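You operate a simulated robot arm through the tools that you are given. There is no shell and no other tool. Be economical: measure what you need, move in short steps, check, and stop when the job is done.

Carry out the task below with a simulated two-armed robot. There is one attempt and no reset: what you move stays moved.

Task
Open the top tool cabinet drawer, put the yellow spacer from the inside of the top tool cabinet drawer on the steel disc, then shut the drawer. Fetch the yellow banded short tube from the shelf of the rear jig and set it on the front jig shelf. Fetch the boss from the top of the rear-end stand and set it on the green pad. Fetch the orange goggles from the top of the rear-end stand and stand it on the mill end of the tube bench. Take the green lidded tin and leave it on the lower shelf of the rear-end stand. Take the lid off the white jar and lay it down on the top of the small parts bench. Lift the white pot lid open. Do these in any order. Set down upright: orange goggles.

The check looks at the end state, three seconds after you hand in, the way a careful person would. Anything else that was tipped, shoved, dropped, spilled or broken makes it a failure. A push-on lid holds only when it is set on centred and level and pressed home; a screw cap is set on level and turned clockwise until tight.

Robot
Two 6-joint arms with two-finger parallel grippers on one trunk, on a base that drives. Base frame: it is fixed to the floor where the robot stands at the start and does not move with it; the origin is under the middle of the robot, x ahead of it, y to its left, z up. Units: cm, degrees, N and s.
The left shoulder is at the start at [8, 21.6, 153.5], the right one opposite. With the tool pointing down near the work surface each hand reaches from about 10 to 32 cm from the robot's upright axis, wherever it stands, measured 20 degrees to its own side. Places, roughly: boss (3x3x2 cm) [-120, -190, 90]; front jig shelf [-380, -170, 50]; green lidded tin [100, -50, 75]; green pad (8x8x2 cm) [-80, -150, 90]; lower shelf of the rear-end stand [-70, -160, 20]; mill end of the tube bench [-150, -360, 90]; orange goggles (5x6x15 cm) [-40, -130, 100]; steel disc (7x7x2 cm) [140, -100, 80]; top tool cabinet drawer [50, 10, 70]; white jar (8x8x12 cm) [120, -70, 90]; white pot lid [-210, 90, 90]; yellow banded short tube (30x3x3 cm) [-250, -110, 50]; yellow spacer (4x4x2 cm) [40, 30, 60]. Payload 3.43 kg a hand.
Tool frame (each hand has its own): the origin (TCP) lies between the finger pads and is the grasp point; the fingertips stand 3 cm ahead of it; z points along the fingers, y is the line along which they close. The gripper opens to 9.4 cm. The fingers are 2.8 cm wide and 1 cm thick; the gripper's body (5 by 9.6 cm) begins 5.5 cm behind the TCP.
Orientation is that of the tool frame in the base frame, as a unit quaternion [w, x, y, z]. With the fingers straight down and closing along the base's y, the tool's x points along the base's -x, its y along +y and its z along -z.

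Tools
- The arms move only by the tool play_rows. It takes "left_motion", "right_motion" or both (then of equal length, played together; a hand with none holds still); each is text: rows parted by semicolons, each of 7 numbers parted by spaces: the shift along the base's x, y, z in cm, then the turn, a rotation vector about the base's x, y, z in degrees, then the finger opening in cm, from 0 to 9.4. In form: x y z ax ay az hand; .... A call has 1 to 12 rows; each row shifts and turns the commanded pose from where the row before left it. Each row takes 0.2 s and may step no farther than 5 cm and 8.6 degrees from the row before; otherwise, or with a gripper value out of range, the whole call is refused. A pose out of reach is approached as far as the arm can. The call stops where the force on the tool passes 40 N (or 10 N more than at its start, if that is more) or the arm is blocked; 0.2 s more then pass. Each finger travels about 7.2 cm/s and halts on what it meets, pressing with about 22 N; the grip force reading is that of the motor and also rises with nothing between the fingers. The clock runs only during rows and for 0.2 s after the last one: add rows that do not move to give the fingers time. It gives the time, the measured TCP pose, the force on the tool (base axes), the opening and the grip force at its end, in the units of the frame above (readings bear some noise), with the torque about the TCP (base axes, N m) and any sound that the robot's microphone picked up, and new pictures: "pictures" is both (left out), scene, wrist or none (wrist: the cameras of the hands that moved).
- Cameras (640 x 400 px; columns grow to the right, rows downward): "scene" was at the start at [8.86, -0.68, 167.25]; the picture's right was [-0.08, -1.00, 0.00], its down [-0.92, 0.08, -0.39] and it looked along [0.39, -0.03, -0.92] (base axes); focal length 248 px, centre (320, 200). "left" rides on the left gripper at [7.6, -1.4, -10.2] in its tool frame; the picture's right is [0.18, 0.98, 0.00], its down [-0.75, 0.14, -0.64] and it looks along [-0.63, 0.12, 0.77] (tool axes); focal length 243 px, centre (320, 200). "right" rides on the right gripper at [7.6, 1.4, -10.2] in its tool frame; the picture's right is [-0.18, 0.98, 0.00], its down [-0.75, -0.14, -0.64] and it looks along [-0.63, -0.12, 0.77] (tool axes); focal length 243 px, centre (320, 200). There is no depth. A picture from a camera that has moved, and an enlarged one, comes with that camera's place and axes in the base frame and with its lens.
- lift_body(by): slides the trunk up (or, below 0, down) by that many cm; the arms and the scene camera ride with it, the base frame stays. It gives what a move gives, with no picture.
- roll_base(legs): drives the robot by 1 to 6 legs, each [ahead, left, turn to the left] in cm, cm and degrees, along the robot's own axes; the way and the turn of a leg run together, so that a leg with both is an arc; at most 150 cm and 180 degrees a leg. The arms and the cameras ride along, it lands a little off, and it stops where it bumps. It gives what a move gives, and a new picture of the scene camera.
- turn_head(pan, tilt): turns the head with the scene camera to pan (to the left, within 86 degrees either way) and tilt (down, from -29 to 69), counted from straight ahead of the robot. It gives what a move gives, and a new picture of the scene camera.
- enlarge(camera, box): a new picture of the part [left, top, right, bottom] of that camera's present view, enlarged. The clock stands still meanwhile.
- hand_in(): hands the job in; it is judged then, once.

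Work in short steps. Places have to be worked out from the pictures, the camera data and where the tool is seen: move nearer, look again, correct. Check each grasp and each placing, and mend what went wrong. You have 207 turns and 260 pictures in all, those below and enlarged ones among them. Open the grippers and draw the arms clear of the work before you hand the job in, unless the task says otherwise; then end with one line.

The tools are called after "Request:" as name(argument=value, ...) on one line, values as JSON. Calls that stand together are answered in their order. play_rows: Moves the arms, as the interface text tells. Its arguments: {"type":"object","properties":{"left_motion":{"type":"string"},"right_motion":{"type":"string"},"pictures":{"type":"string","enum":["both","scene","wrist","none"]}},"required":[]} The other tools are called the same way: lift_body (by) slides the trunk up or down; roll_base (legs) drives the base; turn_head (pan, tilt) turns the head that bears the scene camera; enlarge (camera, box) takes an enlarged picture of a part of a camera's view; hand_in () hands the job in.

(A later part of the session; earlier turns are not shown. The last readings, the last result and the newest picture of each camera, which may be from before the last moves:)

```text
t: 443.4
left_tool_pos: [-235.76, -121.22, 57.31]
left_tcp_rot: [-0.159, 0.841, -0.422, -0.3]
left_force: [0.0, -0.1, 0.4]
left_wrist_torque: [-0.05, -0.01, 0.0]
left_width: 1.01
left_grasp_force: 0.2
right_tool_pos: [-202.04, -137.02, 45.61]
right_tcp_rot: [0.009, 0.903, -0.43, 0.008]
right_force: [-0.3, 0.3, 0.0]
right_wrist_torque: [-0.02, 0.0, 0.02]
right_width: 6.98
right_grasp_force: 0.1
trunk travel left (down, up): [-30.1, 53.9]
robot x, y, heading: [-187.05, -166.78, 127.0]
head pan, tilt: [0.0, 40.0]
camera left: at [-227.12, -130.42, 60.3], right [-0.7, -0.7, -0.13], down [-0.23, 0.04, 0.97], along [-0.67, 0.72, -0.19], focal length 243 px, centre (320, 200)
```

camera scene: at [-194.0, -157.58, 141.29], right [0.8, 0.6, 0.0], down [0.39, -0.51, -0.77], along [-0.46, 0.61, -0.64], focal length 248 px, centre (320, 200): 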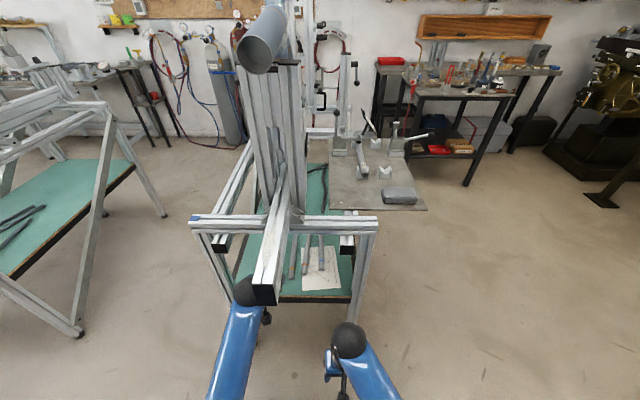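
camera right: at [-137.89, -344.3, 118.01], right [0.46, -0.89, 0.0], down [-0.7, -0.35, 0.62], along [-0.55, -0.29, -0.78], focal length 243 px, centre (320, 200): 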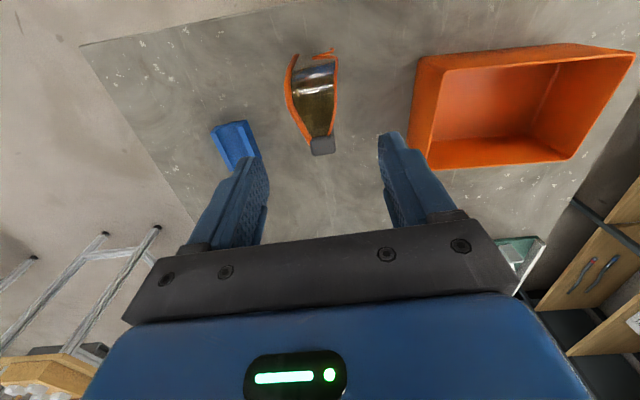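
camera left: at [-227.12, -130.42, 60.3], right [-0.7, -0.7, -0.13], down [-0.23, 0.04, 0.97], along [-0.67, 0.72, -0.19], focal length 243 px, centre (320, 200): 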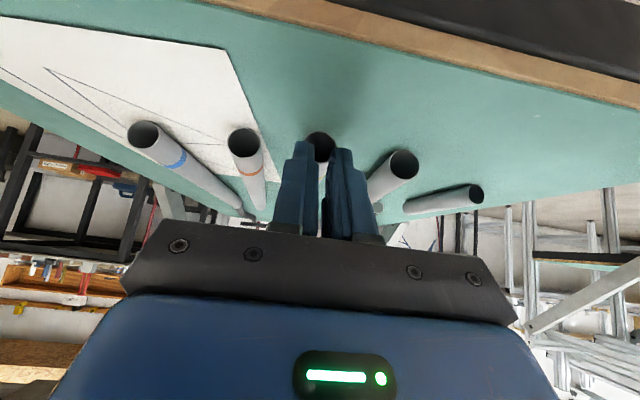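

I was just short and above: refined tube end (-238,-118.1), centre z 53.2. Open, lower 1.8, advance 4.6 and close.

Request:
play_rows(left_motion="0 0 0 0 0 0 4;0 0 -.9 0 0 0 4.8;0 0 -.9 0 0 0 4.8;-1.4 1.9 0 0 0 0 4.8;-1.4 1.9 0 0 0 0 4.8;0 0 0 0 0 0 4.8;0 0 0 0 0 0 3;0 0 0 0 0 0 1.5;0 0 0 0 0 0 1;0 0 0 0 0 0 1", pictures="wrist")

```text
t: 444.2
left_tool_pos: [-235.84, -120.95, 56.29]
left_tcp_rot: [-0.161, 0.84, -0.42, -0.305]
left_force: [11.3, -12.8, 18.3]
left_wrist_torque: [-0.61, 0.15, 0.51]
left_width: 4.73
left_grasp_force: 0.0
right_tool_pos: [-201.94, -137.07, 45.7]
right_tcp_rot: [0.008, 0.903, -0.429, 0.006]
right_force: [0.3, 0.1, 0.0]
right_wrist_torque: [-0.02, -0.02, 0.05]
right_width: 6.99
right_grasp_force: 0.1
trunk travel left (down, up): [-30.1, 53.9]
robot x, y, heading: [-187.03, -166.67, 127.2]
head pan, tilt: [0.0, 40.0]
stopped in row 4 (left hand): the force on the tool passed its limit at 75 N (the readings are from after the stop); the commanded pose is now the measured one
camera left: at [-227.27, -130.3, 59.13], right [-0.7, -0.7, -0.13], down [-0.22, 0.04, 0.97], along [-0.67, 0.72, -0.18], focal length 243 px, centre (320, 200)
```

left: 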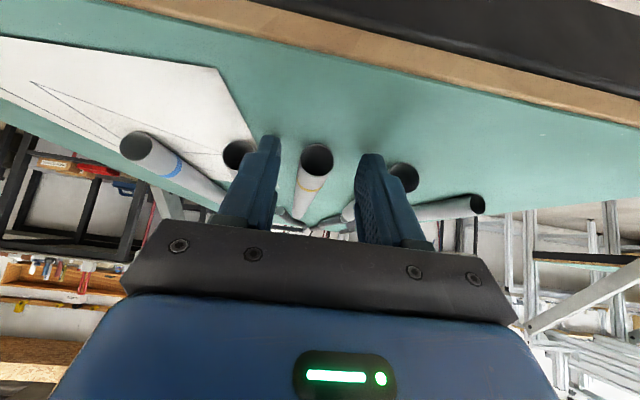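

Fingertips touched the shelf (top ≈53). Raise 0.3, narrow the opening, advance and close.

Request:
play_rows(left_motion="0 0 .4 0 0 0 4.2;-1 1.35 0 0 0 0 4.2;-1 1.35 0 0 0 0 4.2;-.6 .8 0 0 0 0 4.2;0 0 0 0 0 0 3;0 0 0 0 0 0 1.5;0 0 0 0 0 0 1;0 0 0 0 0 0 1", pictures="wrist")

```text
t: 446.0
left_tool_pos: [-238.57, -117.51, 56.2]
left_tcp_rot: [-0.161, 0.84, -0.421, -0.301]
left_force: [-2.0, 0.7, 3.7]
left_wrist_torque: [0.04, 0.19, 0.05]
left_width: 2.14
left_grasp_force: 22.2
right_tool_pos: [-201.99, -137.0, 45.69]
right_tcp_rot: [0.009, 0.903, -0.429, 0.008]
right_force: [0.1, 0.7, -0.1]
right_wrist_torque: [-0.03, -0.03, 0.01]
right_width: 6.99
right_grasp_force: 0.0
trunk travel left (down, up): [-30.1, 53.9]
robot x, y, heading: [-187.09, -166.38, 126.9]
head pan, tilt: [0.0, 40.0]
camera left: at [-229.95, -126.66, 59.18], right [-0.7, -0.7, -0.13], down [-0.22, 0.04, 0.97], along [-0.67, 0.72, -0.18], focal length 243 px, centre (320, 200)
```

left: 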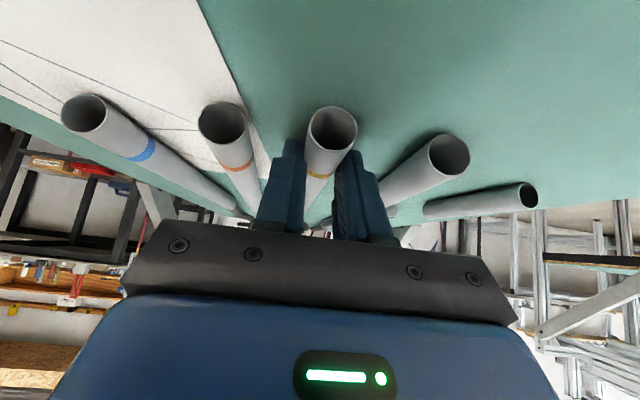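

Gripped the tube. Drag it out 16 cm by backing the base.

Request:
roll_base(legs=[[-16, 0, 0]])

Request:
enlarge(camera="left", box=[0, 0, 640, 400])

```text
t: 447.4
left_tool_pos: [-228.97, -130.4, 56.27]
left_tcp_rot: [-0.159, 0.841, -0.419, -0.302]
left_force: [-0.6, 1.0, 2.3]
left_wrist_torque: [0.09, 0.06, 0.0]
left_width: 2.13
left_grasp_force: 22.4
right_tool_pos: [-192.43, -149.74, 45.59]
right_tcp_rot: [0.009, 0.903, -0.429, 0.008]
right_force: [0.1, -0.3, 0.3]
right_wrist_torque: [0.0, 0.01, -0.02]
right_width: 6.99
right_grasp_force: 0.0
trunk travel left (down, up): [-30.1, 53.9]
robot x, y, heading: [-177.6, -179.48, 127.0]
head pan, tilt: [0.0, 40.0]
camera scene: at [-184.31, -170.48, 124.3], right [0.8, 0.6, 0.0], down [0.39, -0.51, -0.77], along [-0.46, 0.61, -0.64], focal length 248 px, centre (320, 200)
```

scene: 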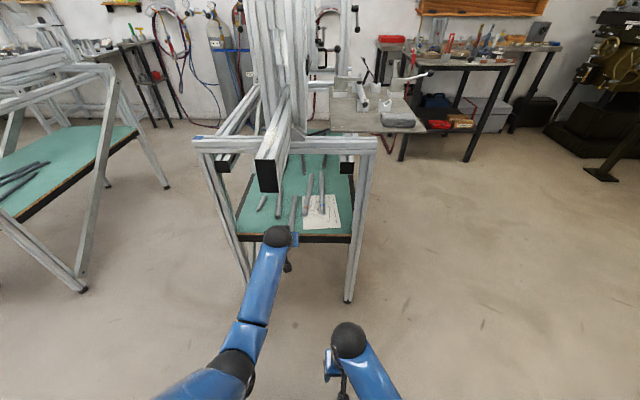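

```text
1.00 times, centred on (320, 200) of left (not enlarged: the box is as wide or as high as the picture)
camera zoom: at [-220.34, -139.52, 59.19], right [-0.7, -0.7, -0.13], down [-0.22, 0.04, 0.97], along [-0.67, 0.71, -0.19], focal length 243 px, centre (320, 200)
```

zoom: 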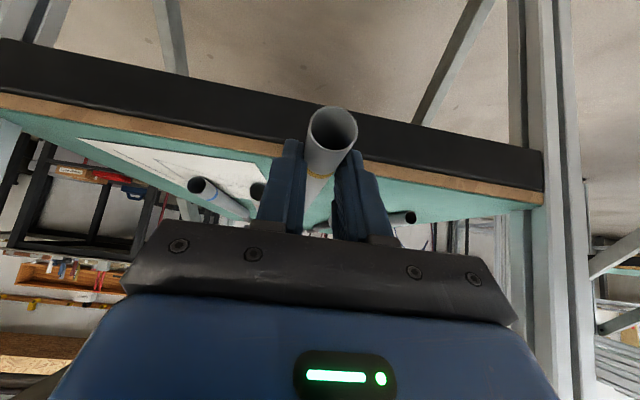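

The tube came out ~16 cm and rests stably on the shelf edge. I regrip nearer its middle: open, slide 10 cm along it, close.

Request:
play_rows(left_motion="0 0 .2 0 0 0 3.2;0 0 .2 0 0 0 4.2;-1.2 1.6 0 0 0 0 4.2;-1.2 1.6 0 0 0 0 4.2;-1.2 1.6 0 0 0 0 4.2;-1.2 1.6 0 0 0 0 4.2;-1.2 1.6 0 0 0 0 4.2;0 0 -.3 0 0 0 4.2;0 0 0 0 0 0 2.5;0 0 0 0 0 0 1;0 0 0 0 0 0 1;0 0 0 0 0 0 1", pictures="wrist")

```text
t: 450.1
left_tool_pos: [-235.06, -122.36, 56.37]
left_tcp_rot: [-0.159, 0.841, -0.42, -0.301]
left_force: [-0.3, -0.3, 0.9]
left_wrist_torque: [-0.04, -0.01, 0.01]
left_width: 2.14
left_grasp_force: 21.7
right_tool_pos: [-192.44, -149.66, 45.68]
right_tcp_rot: [0.008, 0.903, -0.429, 0.008]
right_force: [-0.8, -0.4, -0.9]
right_wrist_torque: [-0.01, 0.02, 0.0]
right_width: 7.02
right_grasp_force: 0.0
trunk travel left (down, up): [-30.1, 53.9]
robot x, y, heading: [-177.15, -179.73, 127.0]
head pan, tilt: [0.0, 40.0]
camera left: at [-226.38, -131.5, 59.26], right [-0.7, -0.7, -0.13], down [-0.23, 0.04, 0.97], along [-0.67, 0.71, -0.19], focal length 243 px, centre (320, 200)
```

left: 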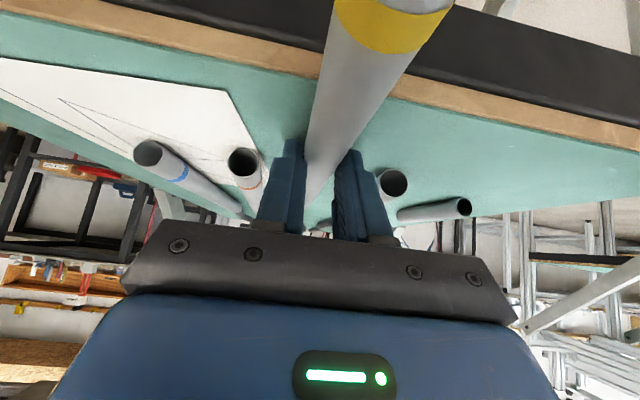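

Gripped near the middle. Lift 4 cm and back out.

Request:
lift_body(by=4)

Request:
roll_base(legs=[[-45, 0, 0]])

Request:
enlarge(camera="left", box=[0, 0, 640, 400])

```text
t: 450.9
left_tool_pos: [-235.0, -122.3, 60.27]
left_tcp_rot: [-0.16, 0.84, -0.421, -0.301]
left_force: [-0.1, 1.1, -1.0]
left_wrist_torque: [-0.02, -0.01, 0.0]
left_width: 2.14
left_grasp_force: 21.6
right_tool_pos: [-192.44, -149.65, 49.54]
right_tcp_rot: [0.009, 0.903, -0.429, 0.008]
right_force: [0.7, -0.2, 0.1]
right_wrist_torque: [0.01, 0.01, 0.0]
right_width: 7.02
right_grasp_force: 0.1
trunk travel left (down, up): [-34.1, 49.9]
robot x, y, heading: [-177.51, -179.34, 127.3]
head pan, tilt: [0.0, 40.0]
```

```text
t: 453.6
left_tool_pos: [-207.81, -158.31, 60.22]
left_tcp_rot: [-0.159, 0.841, -0.42, -0.3]
left_force: [-0.1, 0.1, -1.5]
left_wrist_torque: [-0.08, -0.05, 0.04]
left_width: 2.16
left_grasp_force: 22.0
right_tool_pos: [-165.28, -185.64, 49.55]
right_tcp_rot: [0.009, 0.903, -0.429, 0.008]
right_force: [-0.3, 0.0, 0.9]
right_wrist_torque: [0.01, -0.02, -0.03]
right_width: 6.97
right_grasp_force: 0.1
trunk travel left (down, up): [-34.1, 49.9]
robot x, y, heading: [-150.64, -215.25, 127.3]
head pan, tilt: [0.0, 40.0]
camera scene: at [-157.23, -206.27, 128.29], right [0.8, 0.6, 0.0], down [0.39, -0.51, -0.77], along [-0.46, 0.61, -0.64], focal length 248 px, centre (320, 200)
```

scene: 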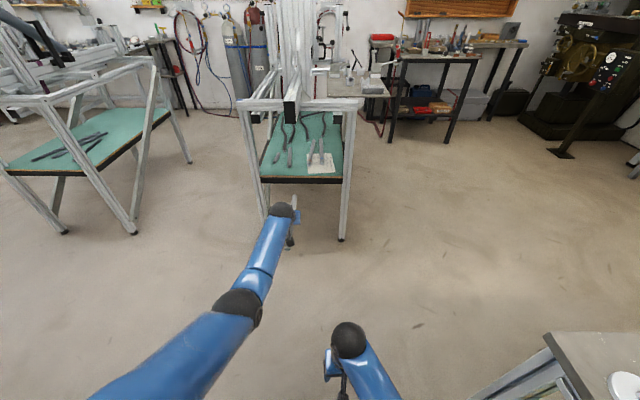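

```text
1.00 times, centred on (320, 200) of left (not enlarged: the box is as wide or as high as the picture)
camera zoom: at [-199.24, -167.39, 63.28], right [-0.7, -0.7, -0.13], down [-0.23, 0.04, 0.97], along [-0.67, 0.71, -0.19], focal length 243 px, centre (320, 200)
```

zoom: 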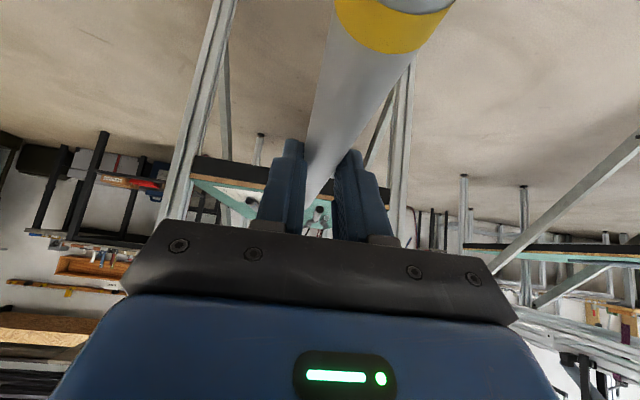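

The tube is out, held level. Now view the front jig's shelf.

Request:
turn_head(pan=38, tilt=28)

```text
t: 454.6
left_tool_pos: [-207.85, -158.22, 60.31]
left_tcp_rot: [-0.158, 0.841, -0.42, -0.301]
left_force: [-0.7, -0.1, -0.8]
left_wrist_torque: [0.03, -0.04, 0.01]
left_width: 2.11
left_grasp_force: 21.6
right_tool_pos: [-165.38, -185.58, 49.62]
right_tcp_rot: [0.009, 0.903, -0.429, 0.009]
right_force: [0.7, 0.1, -0.2]
right_wrist_torque: [0.01, 0.0, -0.01]
right_width: 7.02
right_grasp_force: 0.2
trunk travel left (down, up): [-34.1, 49.9]
robot x, y, heading: [-150.06, -215.21, 127.0]
head pan, tilt: [38.0, 28.0]
camera scene: at [-160.94, -210.67, 130.13], right [0.26, 0.97, 0.0], down [0.45, -0.12, -0.88], along [-0.85, 0.23, -0.47], focal length 248 px, centre (320, 200)
```

scene: 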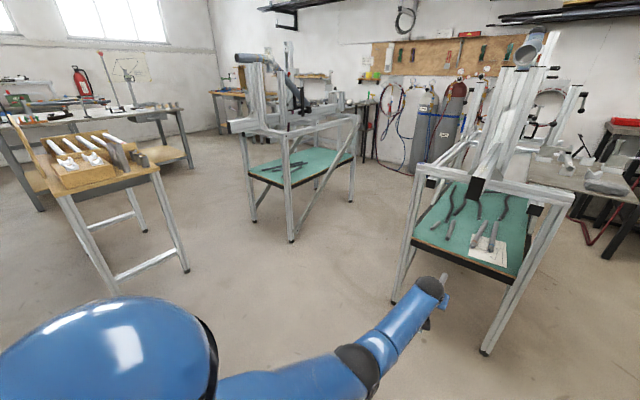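

Request:
enlarge(camera="scene", box=[210, 50, 390, 250])

```text
2.00 times, centred on (300, 150) of scene
camera zoom: at [-160.94, -210.67, 130.13], right [0.26, 0.97, 0.0], down [0.45, -0.12, -0.88], along [-0.85, 0.23, -0.47], focal length 496 px, centre (360, 300)
```

zoom: 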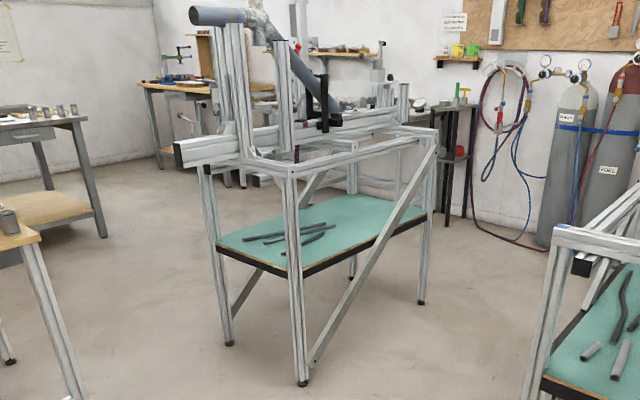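

The front jig's shelf is clear in a strip along its front; I can enter from its left end beside the front-left leg ≈(-330,-191). I retract the hand a little and drive to a pre-entry point.

Request:
play_rows(left_motion="2.4 -3.2 0 0 0 0 1;2.4 -3.2 0 0 0 0 1;2.4 -3.2 0 0 0 0 1;0 0 0 0 0 0 1", pictures="none")

Request:
roll_base(legs=[[32, 130, 0]])

Request:
turn_head(pan=5, tilt=36)

```text
t: 455.6
left_tool_pos: [-200.58, -167.71, 60.4]
left_tcp_rot: [-0.16, 0.841, -0.421, -0.3]
left_force: [-0.8, 0.3, -1.5]
left_wrist_torque: [-0.07, 0.02, -0.04]
left_width: 2.12
left_grasp_force: 22.0
right_tool_pos: [-165.22, -185.58, 49.59]
right_tcp_rot: [0.009, 0.903, -0.429, 0.008]
right_force: [-0.7, -0.3, -0.4]
right_wrist_torque: [0.02, -0.01, 0.01]
right_width: 7.0
right_grasp_force: 0.1
trunk travel left (down, up): [-34.1, 49.9]
robot x, y, heading: [-150.67, -215.11, 127.2]
head pan, tilt: [38.0, 28.0]
```

```text
t: 462.4
left_tool_pos: [-324.55, -221.54, 60.26]
left_tcp_rot: [-0.159, 0.842, -0.419, -0.301]
left_force: [0.4, 0.1, -1.4]
left_wrist_torque: [-0.01, -0.03, 0.03]
left_width: 2.13
left_grasp_force: 22.1
right_tool_pos: [-288.99, -239.39, 49.6]
right_tcp_rot: [0.01, 0.904, -0.427, 0.008]
right_force: [0.5, -0.7, -0.3]
right_wrist_torque: [-0.04, -0.01, -0.02]
right_width: 7.03
right_grasp_force: 0.1
trunk travel left (down, up): [-34.1, 49.9]
robot x, y, heading: [-273.73, -269.08, 127.3]
head pan, tilt: [38.0, 28.0]
camera scene: at [-284.6, -264.44, 130.13], right [0.25, 0.97, 0.0], down [0.45, -0.12, -0.88], along [-0.85, 0.22, -0.47], focal length 248 px, centre (320, 200)
```

scene: 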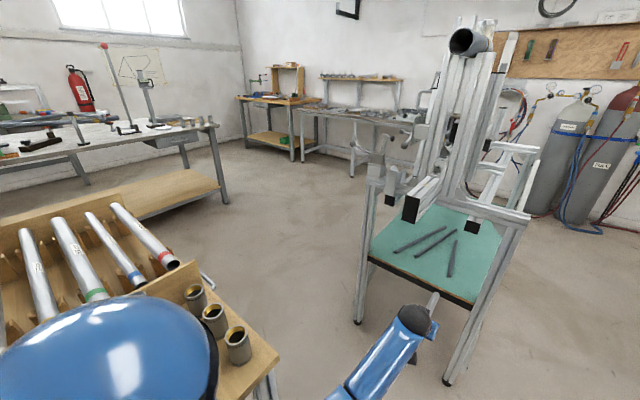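

```text
t: 463.4
left_tool_pos: [-324.39, -221.7, 60.32]
left_tcp_rot: [-0.158, 0.843, -0.418, -0.301]
left_force: [0.4, 0.0, -1.3]
left_wrist_torque: [-0.04, -0.03, 0.02]
left_width: 2.15
left_grasp_force: 21.9
right_tool_pos: [-288.99, -239.25, 49.59]
right_tcp_rot: [0.009, 0.904, -0.427, 0.008]
right_force: [-0.2, -0.2, 0.7]
right_wrist_torque: [-0.01, 0.03, 0.01]
right_width: 7.01
right_grasp_force: 0.1
trunk travel left (down, up): [-34.1, 49.9]
robot x, y, heading: [-273.95, -269.09, 127.2]
head pan, tilt: [5.0, 36.0]
camera scene: at [-281.66, -260.27, 128.89], right [0.74, 0.67, 0.0], down [0.4, -0.43, -0.81], along [-0.55, 0.6, -0.59], focal length 248 px, centre (320, 200)
```

scene: 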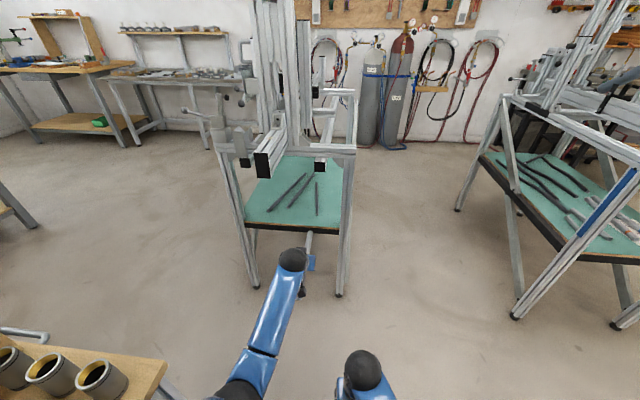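

Request:
enlarge(camera="scene", box=[220, 130, 380, 280])

```text
2.67 times, centred on (300, 205) of scene
camera zoom: at [-281.66, -260.27, 128.89], right [0.74, 0.67, 0.0], down [0.4, -0.43, -0.81], along [-0.55, 0.6, -0.59], focal length 661 px, centre (373, 187)
```

zoom: 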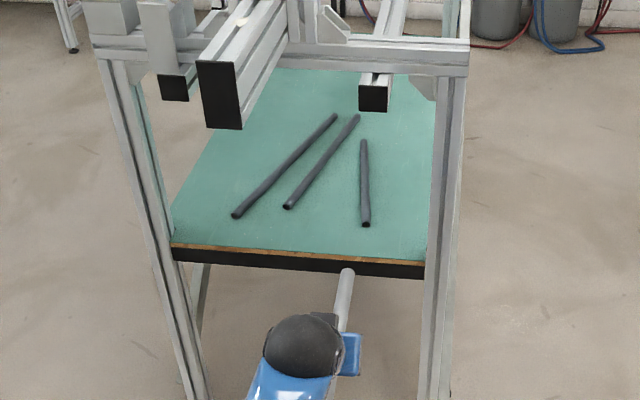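

The lane between the second and third dark tubes is free. I shift the hand 6 cm left, then drive in 26 cm (keeping clear of the rack).

Request:
play_rows(left_motion="-1.6 -1.2 0 0 0 0 1;-1.6 -1.2 0 0 0 0 1;-1.5 -1.1 0 0 0 0 1;0 0 0 0 0 0 1", pictures="none")

Request:
roll_base(legs=[[26, 0, 0]])

Request:
enlarge(camera="scene", box=[200, 130, 400, 300])

```text
t: 464.4
left_tool_pos: [-329.22, -225.11, 60.25]
left_tcp_rot: [-0.159, 0.842, -0.419, -0.301]
left_force: [-0.7, -0.3, -1.5]
left_wrist_torque: [-0.01, -0.03, 0.0]
left_width: 2.16
left_grasp_force: 22.0
right_tool_pos: [-289.03, -239.28, 49.51]
right_tcp_rot: [0.01, 0.904, -0.428, 0.009]
right_force: [0.0, -0.6, 0.0]
right_wrist_torque: [-0.03, 0.02, 0.03]
right_width: 6.99
right_grasp_force: 0.1
trunk travel left (down, up): [-34.1, 49.9]
robot x, y, heading: [-273.76, -268.49, 127.3]
head pan, tilt: [5.0, 36.0]
```

```text
t: 466.2
left_tool_pos: [-344.92, -204.43, 60.27]
left_tcp_rot: [-0.158, 0.842, -0.418, -0.301]
left_force: [-0.9, -1.1, -1.4]
left_wrist_torque: [-0.02, -0.05, -0.03]
left_width: 2.13
left_grasp_force: 21.6
right_tool_pos: [-304.84, -218.72, 49.61]
right_tcp_rot: [0.009, 0.904, -0.427, 0.009]
right_force: [-0.4, -0.1, 0.0]
right_wrist_torque: [-0.01, 0.01, 0.01]
right_width: 7.0
right_grasp_force: 0.0
trunk travel left (down, up): [-34.1, 49.9]
robot x, y, heading: [-289.69, -248.2, 127.2]
head pan, tilt: [5.0, 36.0]
camera scene: at [-297.48, -239.53, 128.88], right [0.74, 0.67, 0.0], down [0.4, -0.43, -0.81], along [-0.54, 0.6, -0.59], focal length 248 px, centre (320, 200)
```

scene: 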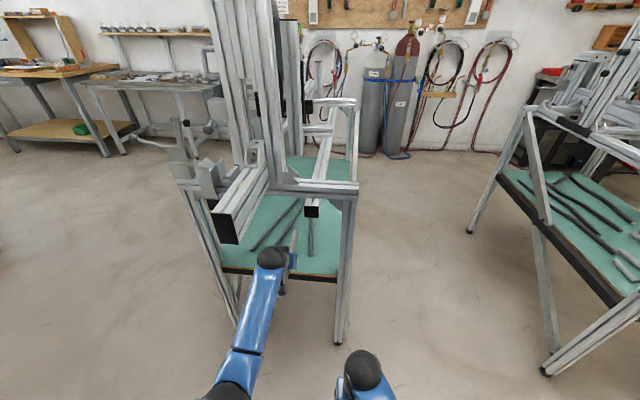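

```text
2.35 times, centred on (300, 215) of scene
camera zoom: at [-297.48, -239.53, 128.88], right [0.74, 0.67, 0.0], down [0.4, -0.43, -0.81], along [-0.54, 0.6, -0.59], focal length 583 px, centre (367, 165)
```

zoom: 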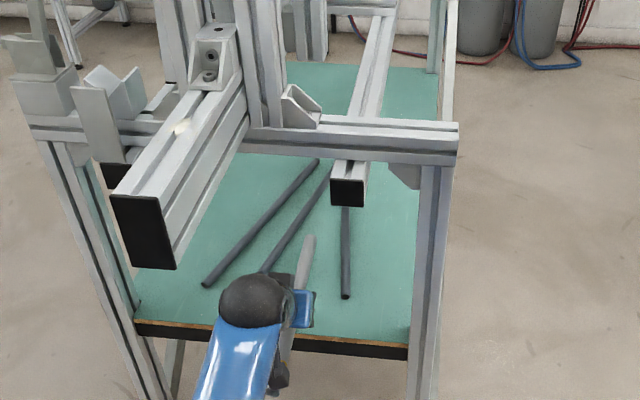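

Tip is in the lane. Advance 5.5 cm and lower until contact.

Request:
play_rows(left_motion="-1.6 2.2 0 0 0 0 1;-1.6 2.2 0 0 0 0 1;0 0 -1.2 0 0 0 1;0 0 -1 0 0 0 1;0 0 -.6 0 0 0 1;0 0 -.4 0 0 0 1;0 0 -.4 0 0 0 1;0 0 -.4 0 0 0 1;0 0 0 0 0 0 1", pictures="wrist")

```text
t: 468.2
left_tool_pos: [-348.11, -200.07, 56.39]
left_tcp_rot: [-0.158, 0.842, -0.418, -0.301]
left_force: [0.1, 0.2, -0.9]
left_wrist_torque: [0.02, 0.02, 0.01]
left_width: 2.14
left_grasp_force: 21.8
right_tool_pos: [-304.73, -218.59, 49.54]
right_tcp_rot: [0.009, 0.904, -0.427, 0.008]
right_force: [0.1, -0.3, -0.6]
right_wrist_torque: [0.03, 0.01, 0.04]
right_width: 6.98
right_grasp_force: 0.0
trunk travel left (down, up): [-34.1, 49.9]
robot x, y, heading: [-289.57, -248.01, 127.5]
head pan, tilt: [5.0, 36.0]
camera left: at [-339.48, -209.22, 59.3], right [-0.7, -0.7, -0.13], down [-0.23, 0.04, 0.97], along [-0.68, 0.71, -0.19], focal length 243 px, centre (320, 200)
```

left: 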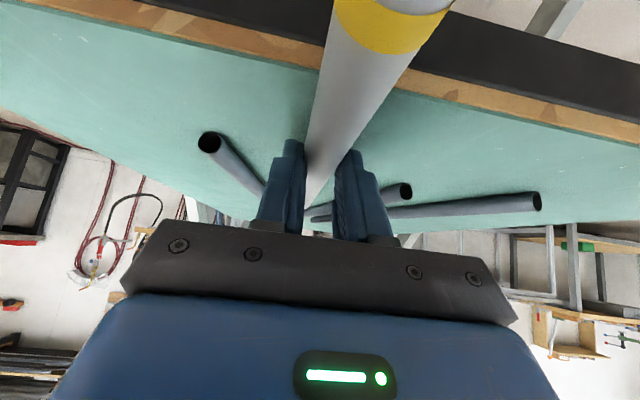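

Request:
play_rows(left_motion="0 0 -.3 0 0 0 1;0 0 -.3 0 0 0 1;0 0 -.3 0 0 0 1;0 0 -.3 0 0 0 1;0 0 -.3 0 0 0 1;0 0 0 0 0 0 1", pictures="none")

```text
t: 469.4
left_tool_pos: [-348.47, -199.68, 56.18]
left_tcp_rot: [-0.164, 0.838, -0.416, -0.312]
left_force: [1.4, -1.6, 17.1]
left_wrist_torque: [-0.29, 0.05, 0.09]
left_width: 2.13
left_grasp_force: 22.1
right_tool_pos: [-304.76, -218.7, 49.6]
right_tcp_rot: [0.01, 0.904, -0.426, 0.007]
right_force: [-1.4, -0.4, -0.6]
right_wrist_torque: [-0.02, -0.02, -0.03]
right_width: 7.02
right_grasp_force: 0.1
trunk travel left (down, up): [-34.1, 49.9]
robot x, y, heading: [-289.35, -248.13, 127.5]
head pan, tilt: [5.0, 36.0]
stopped in row 5 (left hand): the force on the tool passed its limit at 42 N (the readings are from after the stop); the commanded pose is now the measured one
```

Contact. Release gently, lift the fingers off and back out.

Request:
play_rows(left_motion="0 0 .2 0 0 0 2.3;0 0 0 0 0 0 3.6;0 0 0 0 0 0 4.4;0 0 0 0 0 0 4.4;.6 -.8 1.2 0 0 0 4.4;.6 -.8 1.4 0 0 0 4.4;.6 -.8 1.4 0 0 0 4.4;0 0 0 0 0 0 4.4", pictures="wrist")

Request:
roll_base(legs=[[-40, 0, 0]])

Request:
enlarge(camera="scene", box=[220, 130, 380, 280])

```text
t: 471.1
left_tool_pos: [-346.6, -202.24, 59.72]
left_tcp_rot: [-0.161, 0.84, -0.417, -0.307]
left_force: [0.1, 0.1, 0.3]
left_wrist_torque: [-0.01, 0.02, -0.02]
left_width: 4.41
left_grasp_force: 0.1
right_tool_pos: [-304.78, -218.71, 49.62]
right_tcp_rot: [0.008, 0.905, -0.426, 0.009]
right_force: [0.3, 0.7, -0.2]
right_wrist_torque: [0.04, -0.04, 0.02]
right_width: 7.0
right_grasp_force: 0.1
trunk travel left (down, up): [-34.1, 49.9]
robot x, y, heading: [-289.93, -248.18, 127.4]
head pan, tilt: [5.0, 36.0]
camera left: at [-337.91, -211.44, 62.62], right [-0.7, -0.7, -0.13], down [-0.22, 0.03, 0.98], along [-0.68, 0.71, -0.18], focal length 243 px, centre (320, 200)
```

left: 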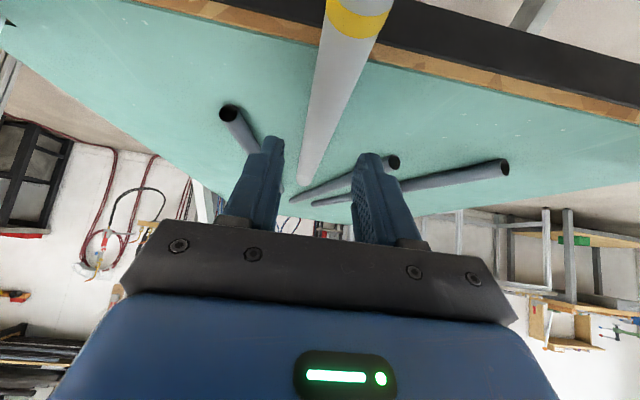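

```text
t: 473.6
left_tool_pos: [-322.34, -233.75, 59.88]
left_tcp_rot: [-0.161, 0.839, -0.419, -0.307]
left_force: [-1.1, 0.3, 0.8]
left_wrist_torque: [0.01, 0.02, -0.03]
left_width: 4.39
left_grasp_force: 0.0
right_tool_pos: [-280.58, -250.3, 49.59]
right_tcp_rot: [0.008, 0.904, -0.428, 0.008]
right_force: [0.5, -0.7, -0.1]
right_wrist_torque: [0.01, -0.01, 0.01]
right_width: 7.0
right_grasp_force: 0.0
trunk travel left (down, up): [-34.1, 49.9]
robot x, y, heading: [-265.9, -279.79, 127.2]
head pan, tilt: [5.0, 36.0]
camera scene: at [-273.22, -271.34, 128.89], right [0.74, 0.67, 0.0], down [0.39, -0.44, -0.81], along [-0.54, 0.6, -0.59], focal length 248 px, centre (320, 200)
```

scene: 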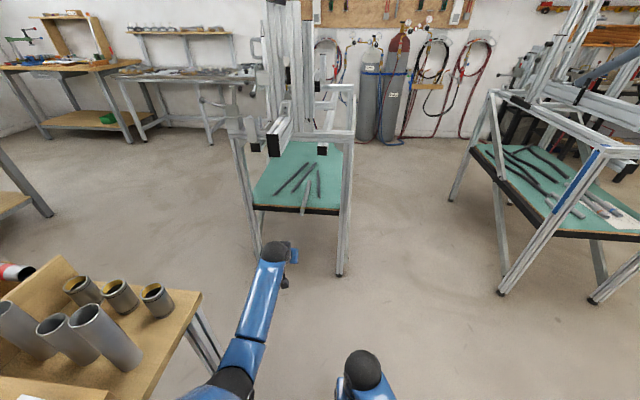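

```text
2.67 times, centred on (300, 205) of scene
camera zoom: at [-273.22, -271.34, 128.89], right [0.74, 0.67, 0.0], down [0.39, -0.44, -0.81], along [-0.54, 0.6, -0.59], focal length 661 px, centre (373, 187)
```

zoom: 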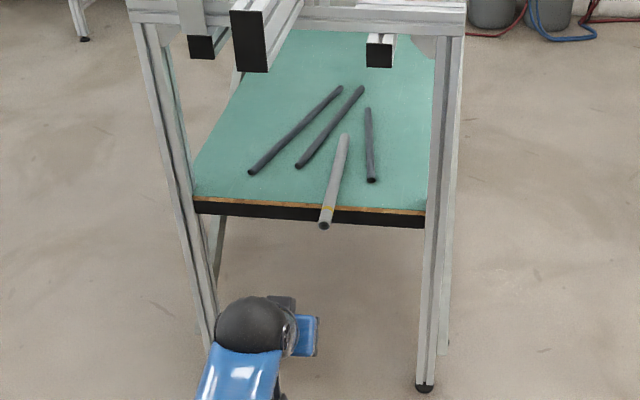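

The tube rests on the front jig shelf. Last: the white pot lid near (-205,80). I straighten and retract the left hand, then drive there through the gap beside the rear jig.

Request:
play_rows(left_motion="2.4 -3.2 0 -6.4 -4.8 0 6;2.4 -3.2 0 -6.4 -4.8 0 6;2.4 -3.2 0 -6.4 -4.8 0 6;2.4 -3.2 0 -6.4 -4.8 0 6;2.4 -3.2 0 -6.4 -4.8 0 6;1.2 -1.6 0 0 0 0 6;0 0 0 0 0 0 6", pictures="none")

Request:
roll_base(legs=[[14, -127, 0], [57, -76, 0]])

```text
t: 475.2
left_tool_pos: [-309.88, -250.17, 56.59]
left_tcp_rot: [-0.009, 0.896, -0.444, -0.002]
left_force: [-0.2, -0.4, 0.7]
left_wrist_torque: [0.02, -0.01, -0.03]
left_width: 5.99
left_grasp_force: 0.1
left hand out of reach, approached as far as the arm can: row 5, 6
right_tool_pos: [-280.67, -250.33, 49.55]
right_tcp_rot: [0.009, 0.904, -0.428, 0.008]
right_force: [-0.3, 0.1, 0.5]
right_wrist_torque: [-0.01, 0.03, 0.02]
right_width: 7.01
right_grasp_force: 0.2
trunk travel left (down, up): [-34.1, 49.9]
robot x, y, heading: [-265.48, -279.87, 127.3]
head pan, tilt: [5.0, 36.0]
```

```text
t: 486.3
left_tool_pos: [-190.54, -70.01, 56.63]
left_tcp_rot: [-0.009, 0.896, -0.444, -0.002]
left_force: [0.7, 0.6, -0.3]
left_wrist_torque: [-0.05, -0.03, -0.03]
left_width: 5.99
left_grasp_force: 0.1
right_tool_pos: [-161.39, -70.34, 49.52]
right_tcp_rot: [0.007, 0.903, -0.429, 0.009]
right_force: [-0.3, 0.2, 0.2]
right_wrist_torque: [-0.01, 0.0, -0.01]
right_width: 7.0
right_grasp_force: 0.0
trunk travel left (down, up): [-34.1, 49.9]
robot x, y, heading: [-146.24, -99.58, 126.9]
head pan, tilt: [5.0, 36.0]
camera scene: at [-154.02, -91.18, 128.89], right [0.74, 0.67, 0.0], down [0.39, -0.44, -0.81], along [-0.54, 0.6, -0.59], focal length 248 px, centre (320, 200)
```

scene: 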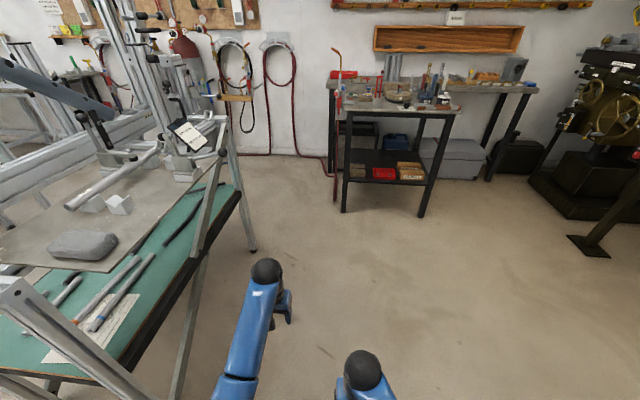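

Request:
lift_body(by=40)

Request:
roll_base(legs=[[80, -71, 0]])

Request:
enlarge(camera="scene", box=[200, 80, 420, 240])

```text
t: 490.1
left_tool_pos: [-190.59, -70.11, 96.51]
left_tcp_rot: [-0.009, 0.895, -0.445, -0.002]
left_force: [0.5, -0.1, -0.2]
left_wrist_torque: [0.02, -0.01, 0.01]
left_width: 5.97
left_grasp_force: 0.1
right_tool_pos: [-161.33, -70.28, 89.48]
right_tcp_rot: [0.008, 0.903, -0.429, 0.009]
right_force: [0.5, -0.5, 0.6]
right_wrist_torque: [-0.01, 0.01, -0.01]
right_width: 7.0
right_grasp_force: 0.1
trunk travel left (down, up): [-74.1, 9.9]
robot x, y, heading: [-146.32, -100.02, 127.1]
head pan, tilt: [5.0, 36.0]
```

```text
t: 495.6
left_tool_pos: [-182.56, 37.31, 96.65]
left_tcp_rot: [-0.009, 0.896, -0.444, -0.003]
left_force: [-0.3, 0.3, -0.5]
left_wrist_torque: [0.0, 0.0, 0.03]
left_width: 5.98
left_grasp_force: 0.2
right_tool_pos: [-153.35, 36.96, 89.66]
right_tcp_rot: [0.008, 0.903, -0.43, 0.007]
right_force: [0.3, -0.2, 0.4]
right_wrist_torque: [-0.02, 0.01, 0.0]
right_width: 7.02
right_grasp_force: 0.1
trunk travel left (down, up): [-74.1, 9.9]
robot x, y, heading: [-138.57, 7.54, 127.2]
head pan, tilt: [5.0, 36.0]
camera scene: at [-146.04, 16.01, 168.89], right [0.74, 0.67, 0.0], down [0.39, -0.44, -0.81], along [-0.54, 0.6, -0.59], focal length 248 px, centre (320, 200)
```

scene: 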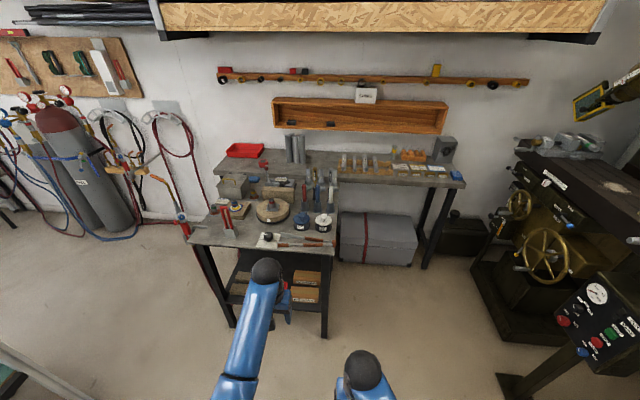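

```text
2.50 times, centred on (310, 160) of scene
camera zoom: at [-146.04, 16.01, 168.89], right [0.74, 0.67, 0.0], down [0.39, -0.44, -0.81], along [-0.54, 0.6, -0.59], focal length 620 px, centre (345, 300)
```

zoom: 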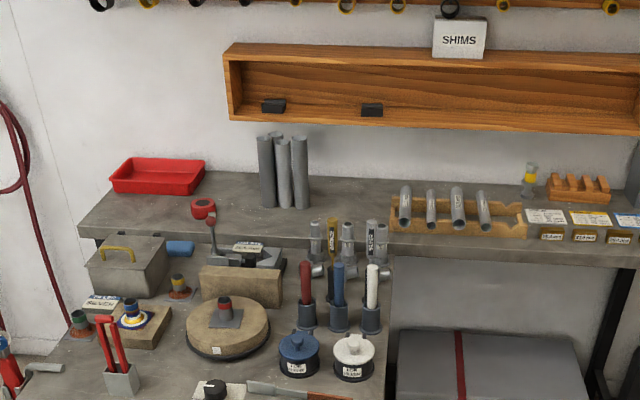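

The white-lidded pot is at ≈(-205,84). I raise the trunk and drive closer to inspect the lid.

Request:
lift_body(by=9)

Request:
roll_base(legs=[[40, -6, 0]])

Request:
turn_head(pan=5, tilt=55)

Request:
enlarge(camera="scene", box=[270, 140, 390, 260])

```text
t: 496.9
left_tool_pos: [-182.53, 37.32, 105.62]
left_tcp_rot: [-0.009, 0.895, -0.446, -0.003]
left_force: [0.9, 0.2, 0.1]
left_wrist_torque: [-0.03, -0.02, 0.01]
left_width: 6.01
left_grasp_force: 0.1
right_tool_pos: [-153.29, 37.04, 98.59]
right_tcp_rot: [0.009, 0.903, -0.43, 0.008]
right_force: [-0.3, 0.0, 0.0]
right_wrist_torque: [0.01, 0.02, -0.01]
right_width: 7.03
right_grasp_force: 0.1
trunk travel left (down, up): [-83.1, 0.9]
robot x, y, heading: [-138.46, 7.55, 127.1]
head pan, tilt: [5.0, 36.0]
```

```text
t: 499.4
left_tool_pos: [-201.79, 72.9, 105.79]
left_tcp_rot: [-0.01, 0.895, -0.446, -0.003]
left_force: [0.2, 0.4, -0.1]
left_wrist_torque: [-0.02, 0.0, -0.03]
left_width: 6.02
left_grasp_force: 0.1
right_tool_pos: [-172.76, 72.59, 98.68]
right_tcp_rot: [0.008, 0.903, -0.43, 0.007]
right_force: [0.0, 0.4, 0.2]
right_wrist_torque: [0.0, -0.03, 0.02]
right_width: 6.98
right_grasp_force: 0.1
trunk travel left (down, up): [-83.1, 0.9]
robot x, y, heading: [-157.74, 43.31, 127.1]
head pan, tilt: [5.0, 36.0]
camera scene: at [-165.32, 51.54, 177.92], right [0.74, 0.67, 0.0], down [0.39, -0.43, -0.81], along [-0.54, 0.6, -0.59], focal length 248 px, centre (320, 200)
```

scene: 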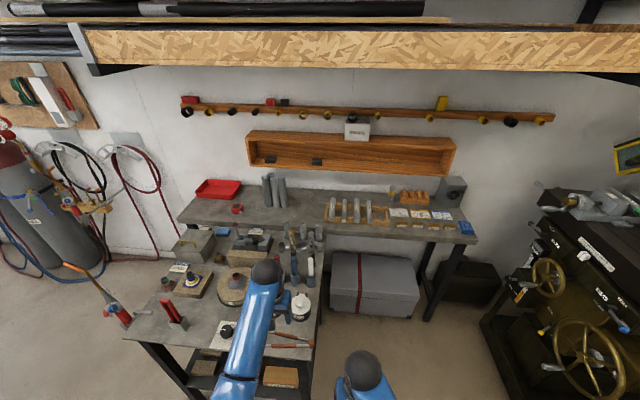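

```text
t: 500.2
left_tool_pos: [-202.0, 73.15, 105.69]
left_tcp_rot: [-0.009, 0.896, -0.445, -0.002]
left_force: [0.1, -0.3, 0.6]
left_wrist_torque: [-0.01, 0.01, 0.02]
left_width: 6.0
left_grasp_force: 0.0
right_tool_pos: [-172.86, 72.78, 98.54]
right_tcp_rot: [0.009, 0.903, -0.43, 0.008]
right_force: [0.1, -0.1, -0.1]
right_wrist_torque: [0.05, 0.0, -0.03]
right_width: 7.0
right_grasp_force: 0.1
trunk travel left (down, up): [-83.1, 0.9]
robot x, y, heading: [-158.04, 43.25, 127.2]
head pan, tilt: [5.0, 55.0]
camera scene: at [-164.5, 50.77, 175.22], right [0.74, 0.67, 0.0], down [0.55, -0.61, -0.57], along [-0.38, 0.43, -0.82], focal length 248 px, centre (320, 200)
```

scene: 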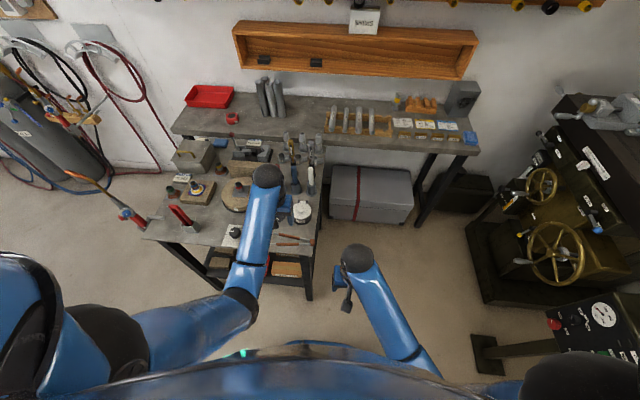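

```text
3.33 times, centred on (330, 200) of scene
camera zoom: at [-164.5, 50.77, 175.22], right [0.74, 0.67, 0.0], down [0.55, -0.61, -0.57], along [-0.38, 0.43, -0.82], focal length 826 px, centre (287, 200)
```

zoom: 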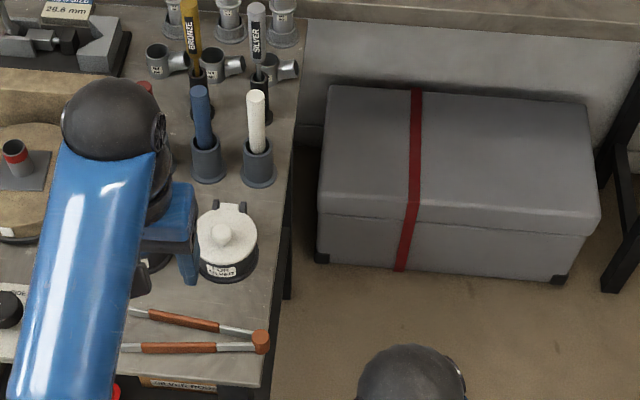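

The white lid is hinged at its back with a ball knob. I view it with the left wrist camera to grip the knob.

Request:
play_rows(left_motion="-1.6 2.1 0 0 0 0 6;-1.6 2.1 0 0 0 0 6;0 0 0 0 0 0 6", pictures="wrist")

```text
t: 501.0
left_tool_pos: [-205.17, 77.43, 105.73]
left_tcp_rot: [-0.009, 0.895, -0.445, -0.004]
left_force: [0.0, -0.1, -0.5]
left_wrist_torque: [-0.03, -0.02, 0.02]
left_width: 6.01
left_grasp_force: 0.0
right_tool_pos: [-172.83, 72.78, 98.5]
right_tcp_rot: [0.009, 0.903, -0.43, 0.008]
right_force: [0.7, -0.1, -0.9]
right_wrist_torque: [-0.01, -0.03, 0.04]
right_width: 7.02
right_grasp_force: 0.0
trunk travel left (down, up): [-83.1, 0.9]
robot x, y, heading: [-158.1, 43.07, 127.3]
head pan, tilt: [5.0, 55.0]
camera left: at [-199.38, 71.86, 115.82], right [-0.67, -0.74, -0.02], down [-0.57, 0.5, 0.65], along [-0.47, 0.45, -0.76], focal length 243 px, centre (320, 200)
```

left: 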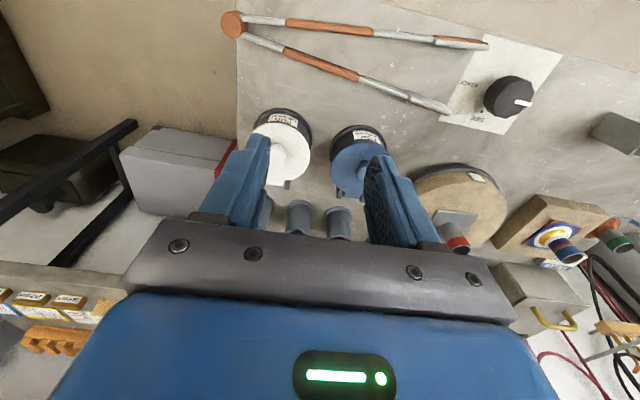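

Request:
play_rows(left_motion="-.2 3.8 0 0 0 0 6;-.2 3.8 0 0 0 0 6;0 0 -2.5 0 0 0 5;0 0 0 0 0 0 5", pictures="wrist")

```text
t: 502.0
left_tool_pos: [-205.58, 84.79, 103.15]
left_tcp_rot: [-0.01, 0.895, -0.446, -0.003]
left_force: [0.0, -0.6, 0.7]
left_wrist_torque: [0.0, -0.03, 0.01]
left_width: 5.0
left_grasp_force: 0.1
right_tool_pos: [-172.81, 72.67, 98.51]
right_tcp_rot: [0.009, 0.903, -0.43, 0.007]
right_force: [-0.7, 0.4, -0.4]
right_wrist_torque: [-0.04, -0.02, -0.06]
right_width: 7.0
right_grasp_force: 0.2
trunk travel left (down, up): [-83.1, 0.9]
robot x, y, heading: [-157.79, 43.39, 127.3]
head pan, tilt: [5.0, 55.0]
camera left: at [-199.83, 79.32, 113.22], right [-0.67, -0.74, -0.02], down [-0.57, 0.5, 0.65], along [-0.47, 0.45, -0.76], focal length 243 px, centre (320, 200)
```

left: 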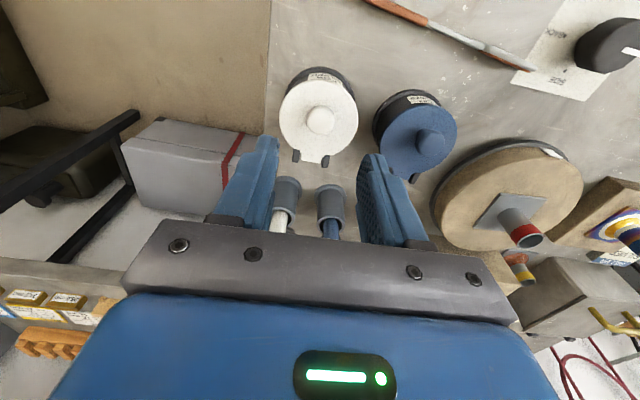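

Knob at ≈(-206.4,85.7). Align, descend, and close on it.

Request:
play_rows(left_motion="-.8 .9 -3 0 0 0 5;0 0 -3 0 0 0 5;0 0 -1.5 0 0 0 5;0 0 0 0 0 0 5", pictures="wrist")

```text
t: 503.0
left_tool_pos: [-206.46, 85.7, 95.65]
left_tcp_rot: [-0.009, 0.895, -0.446, -0.002]
left_force: [-1.0, -0.8, 0.2]
left_wrist_torque: [0.01, 0.02, 0.03]
left_width: 5.0
left_grasp_force: 0.2
right_tool_pos: [-172.78, 72.76, 98.61]
right_tcp_rot: [0.009, 0.903, -0.429, 0.009]
right_force: [0.3, 0.6, -0.2]
right_wrist_torque: [0.01, -0.02, -0.01]
right_width: 7.0
right_grasp_force: 0.1
trunk travel left (down, up): [-83.1, 0.9]
robot x, y, heading: [-157.86, 42.98, 127.1]
head pan, tilt: [5.0, 55.0]
camera left: at [-200.54, 80.35, 105.79], right [-0.67, -0.74, -0.02], down [-0.57, 0.5, 0.65], along [-0.47, 0.45, -0.76], focal length 243 px, centre (320, 200)
```

left: 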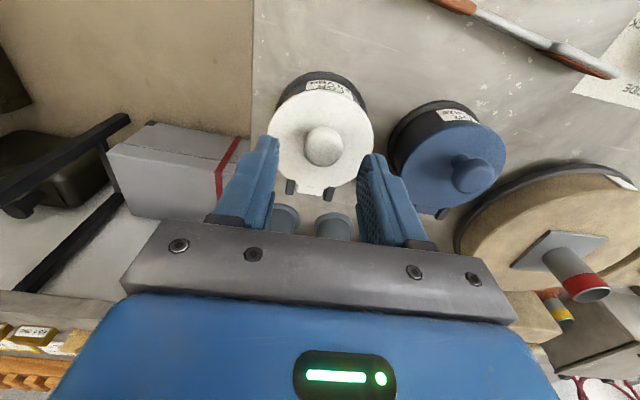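

Request:
play_rows(left_motion=".2 0 -1 0 0 0 5;0 0 -.6 0 0 0 5;0 0 0 0 0 0 3.5;0 0 0 0 0 0 2;0 0 0 0 0 0 1;0 0 0 0 0 0 1", pictures="wrist")

```text
t: 504.4
left_tool_pos: [-206.53, 85.67, 93.96]
left_tcp_rot: [-0.008, 0.896, -0.445, -0.002]
left_force: [-10.0, -5.8, -0.3]
left_wrist_torque: [-0.21, 0.42, 0.12]
left_width: 2.48
left_grasp_force: 45.1
right_tool_pos: [-172.96, 72.73, 98.62]
right_tcp_rot: [0.008, 0.903, -0.43, 0.009]
right_force: [0.5, 0.0, -1.0]
right_wrist_torque: [-0.04, -0.02, -0.01]
right_width: 6.98
right_grasp_force: 0.0
trunk travel left (down, up): [-83.1, 0.9]
robot x, y, heading: [-157.92, 43.26, 126.9]
head pan, tilt: [5.0, 55.0]
camera left: at [-200.62, 80.17, 104.17], right [-0.67, -0.74, -0.02], down [-0.57, 0.5, 0.65], along [-0.47, 0.44, -0.76], focal length 243 px, centre (320, 200)
```

left: 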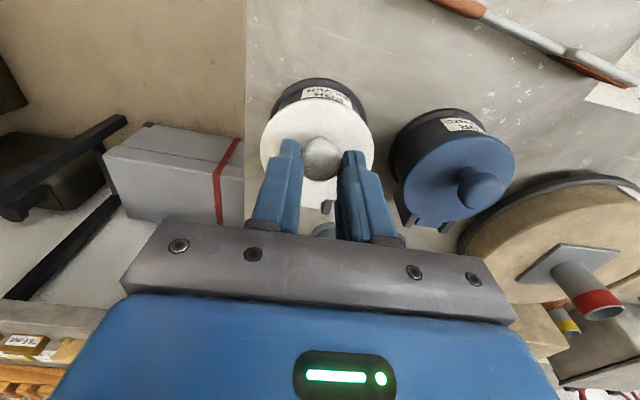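

Knob held. I lift along the hinge arc to about 40° first.

Request:
play_rows(left_motion="-.25 -.2 0 0 0 0 1;-.19 .26 .64 0 0 0 1;-.25 .34 .57 0 0 0 1;-.31 .42 .49 0 0 0 1;-.36 .47 .39 0 0 0 1;0 0 0 0 0 0 1", pictures="wrist")

```text
t: 505.8
left_tool_pos: [-207.37, 86.83, 96.25]
left_tcp_rot: [-0.007, 0.895, -0.445, 0.0]
left_force: [11.3, -18.6, -0.4]
left_wrist_torque: [-1.29, -1.02, -0.01]
left_width: 2.19
left_grasp_force: 45.1
right_tool_pos: [-172.52, 72.55, 98.67]
right_tcp_rot: [0.008, 0.903, -0.43, 0.006]
right_force: [-0.2, -0.3, 0.5]
right_wrist_torque: [-0.01, -0.01, -0.01]
right_width: 6.99
right_grasp_force: 0.1
trunk travel left (down, up): [-83.1, 0.9]
robot x, y, heading: [-157.91, 43.03, 127.1]
head pan, tilt: [5.0, 55.0]
camera left: at [-201.49, 81.32, 106.5], right [-0.67, -0.74, -0.02], down [-0.57, 0.51, 0.65], along [-0.47, 0.44, -0.76], focal length 243 px, centre (320, 200)
```

left: 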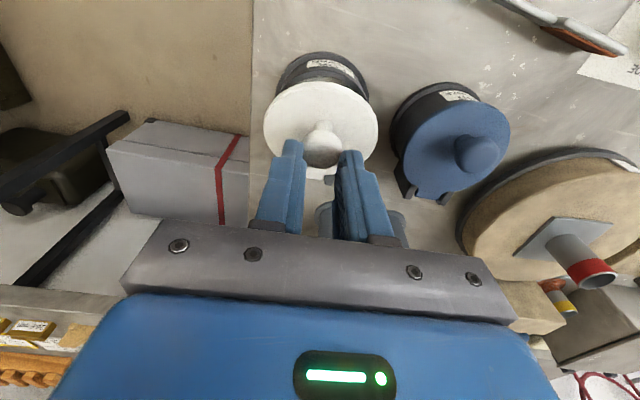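

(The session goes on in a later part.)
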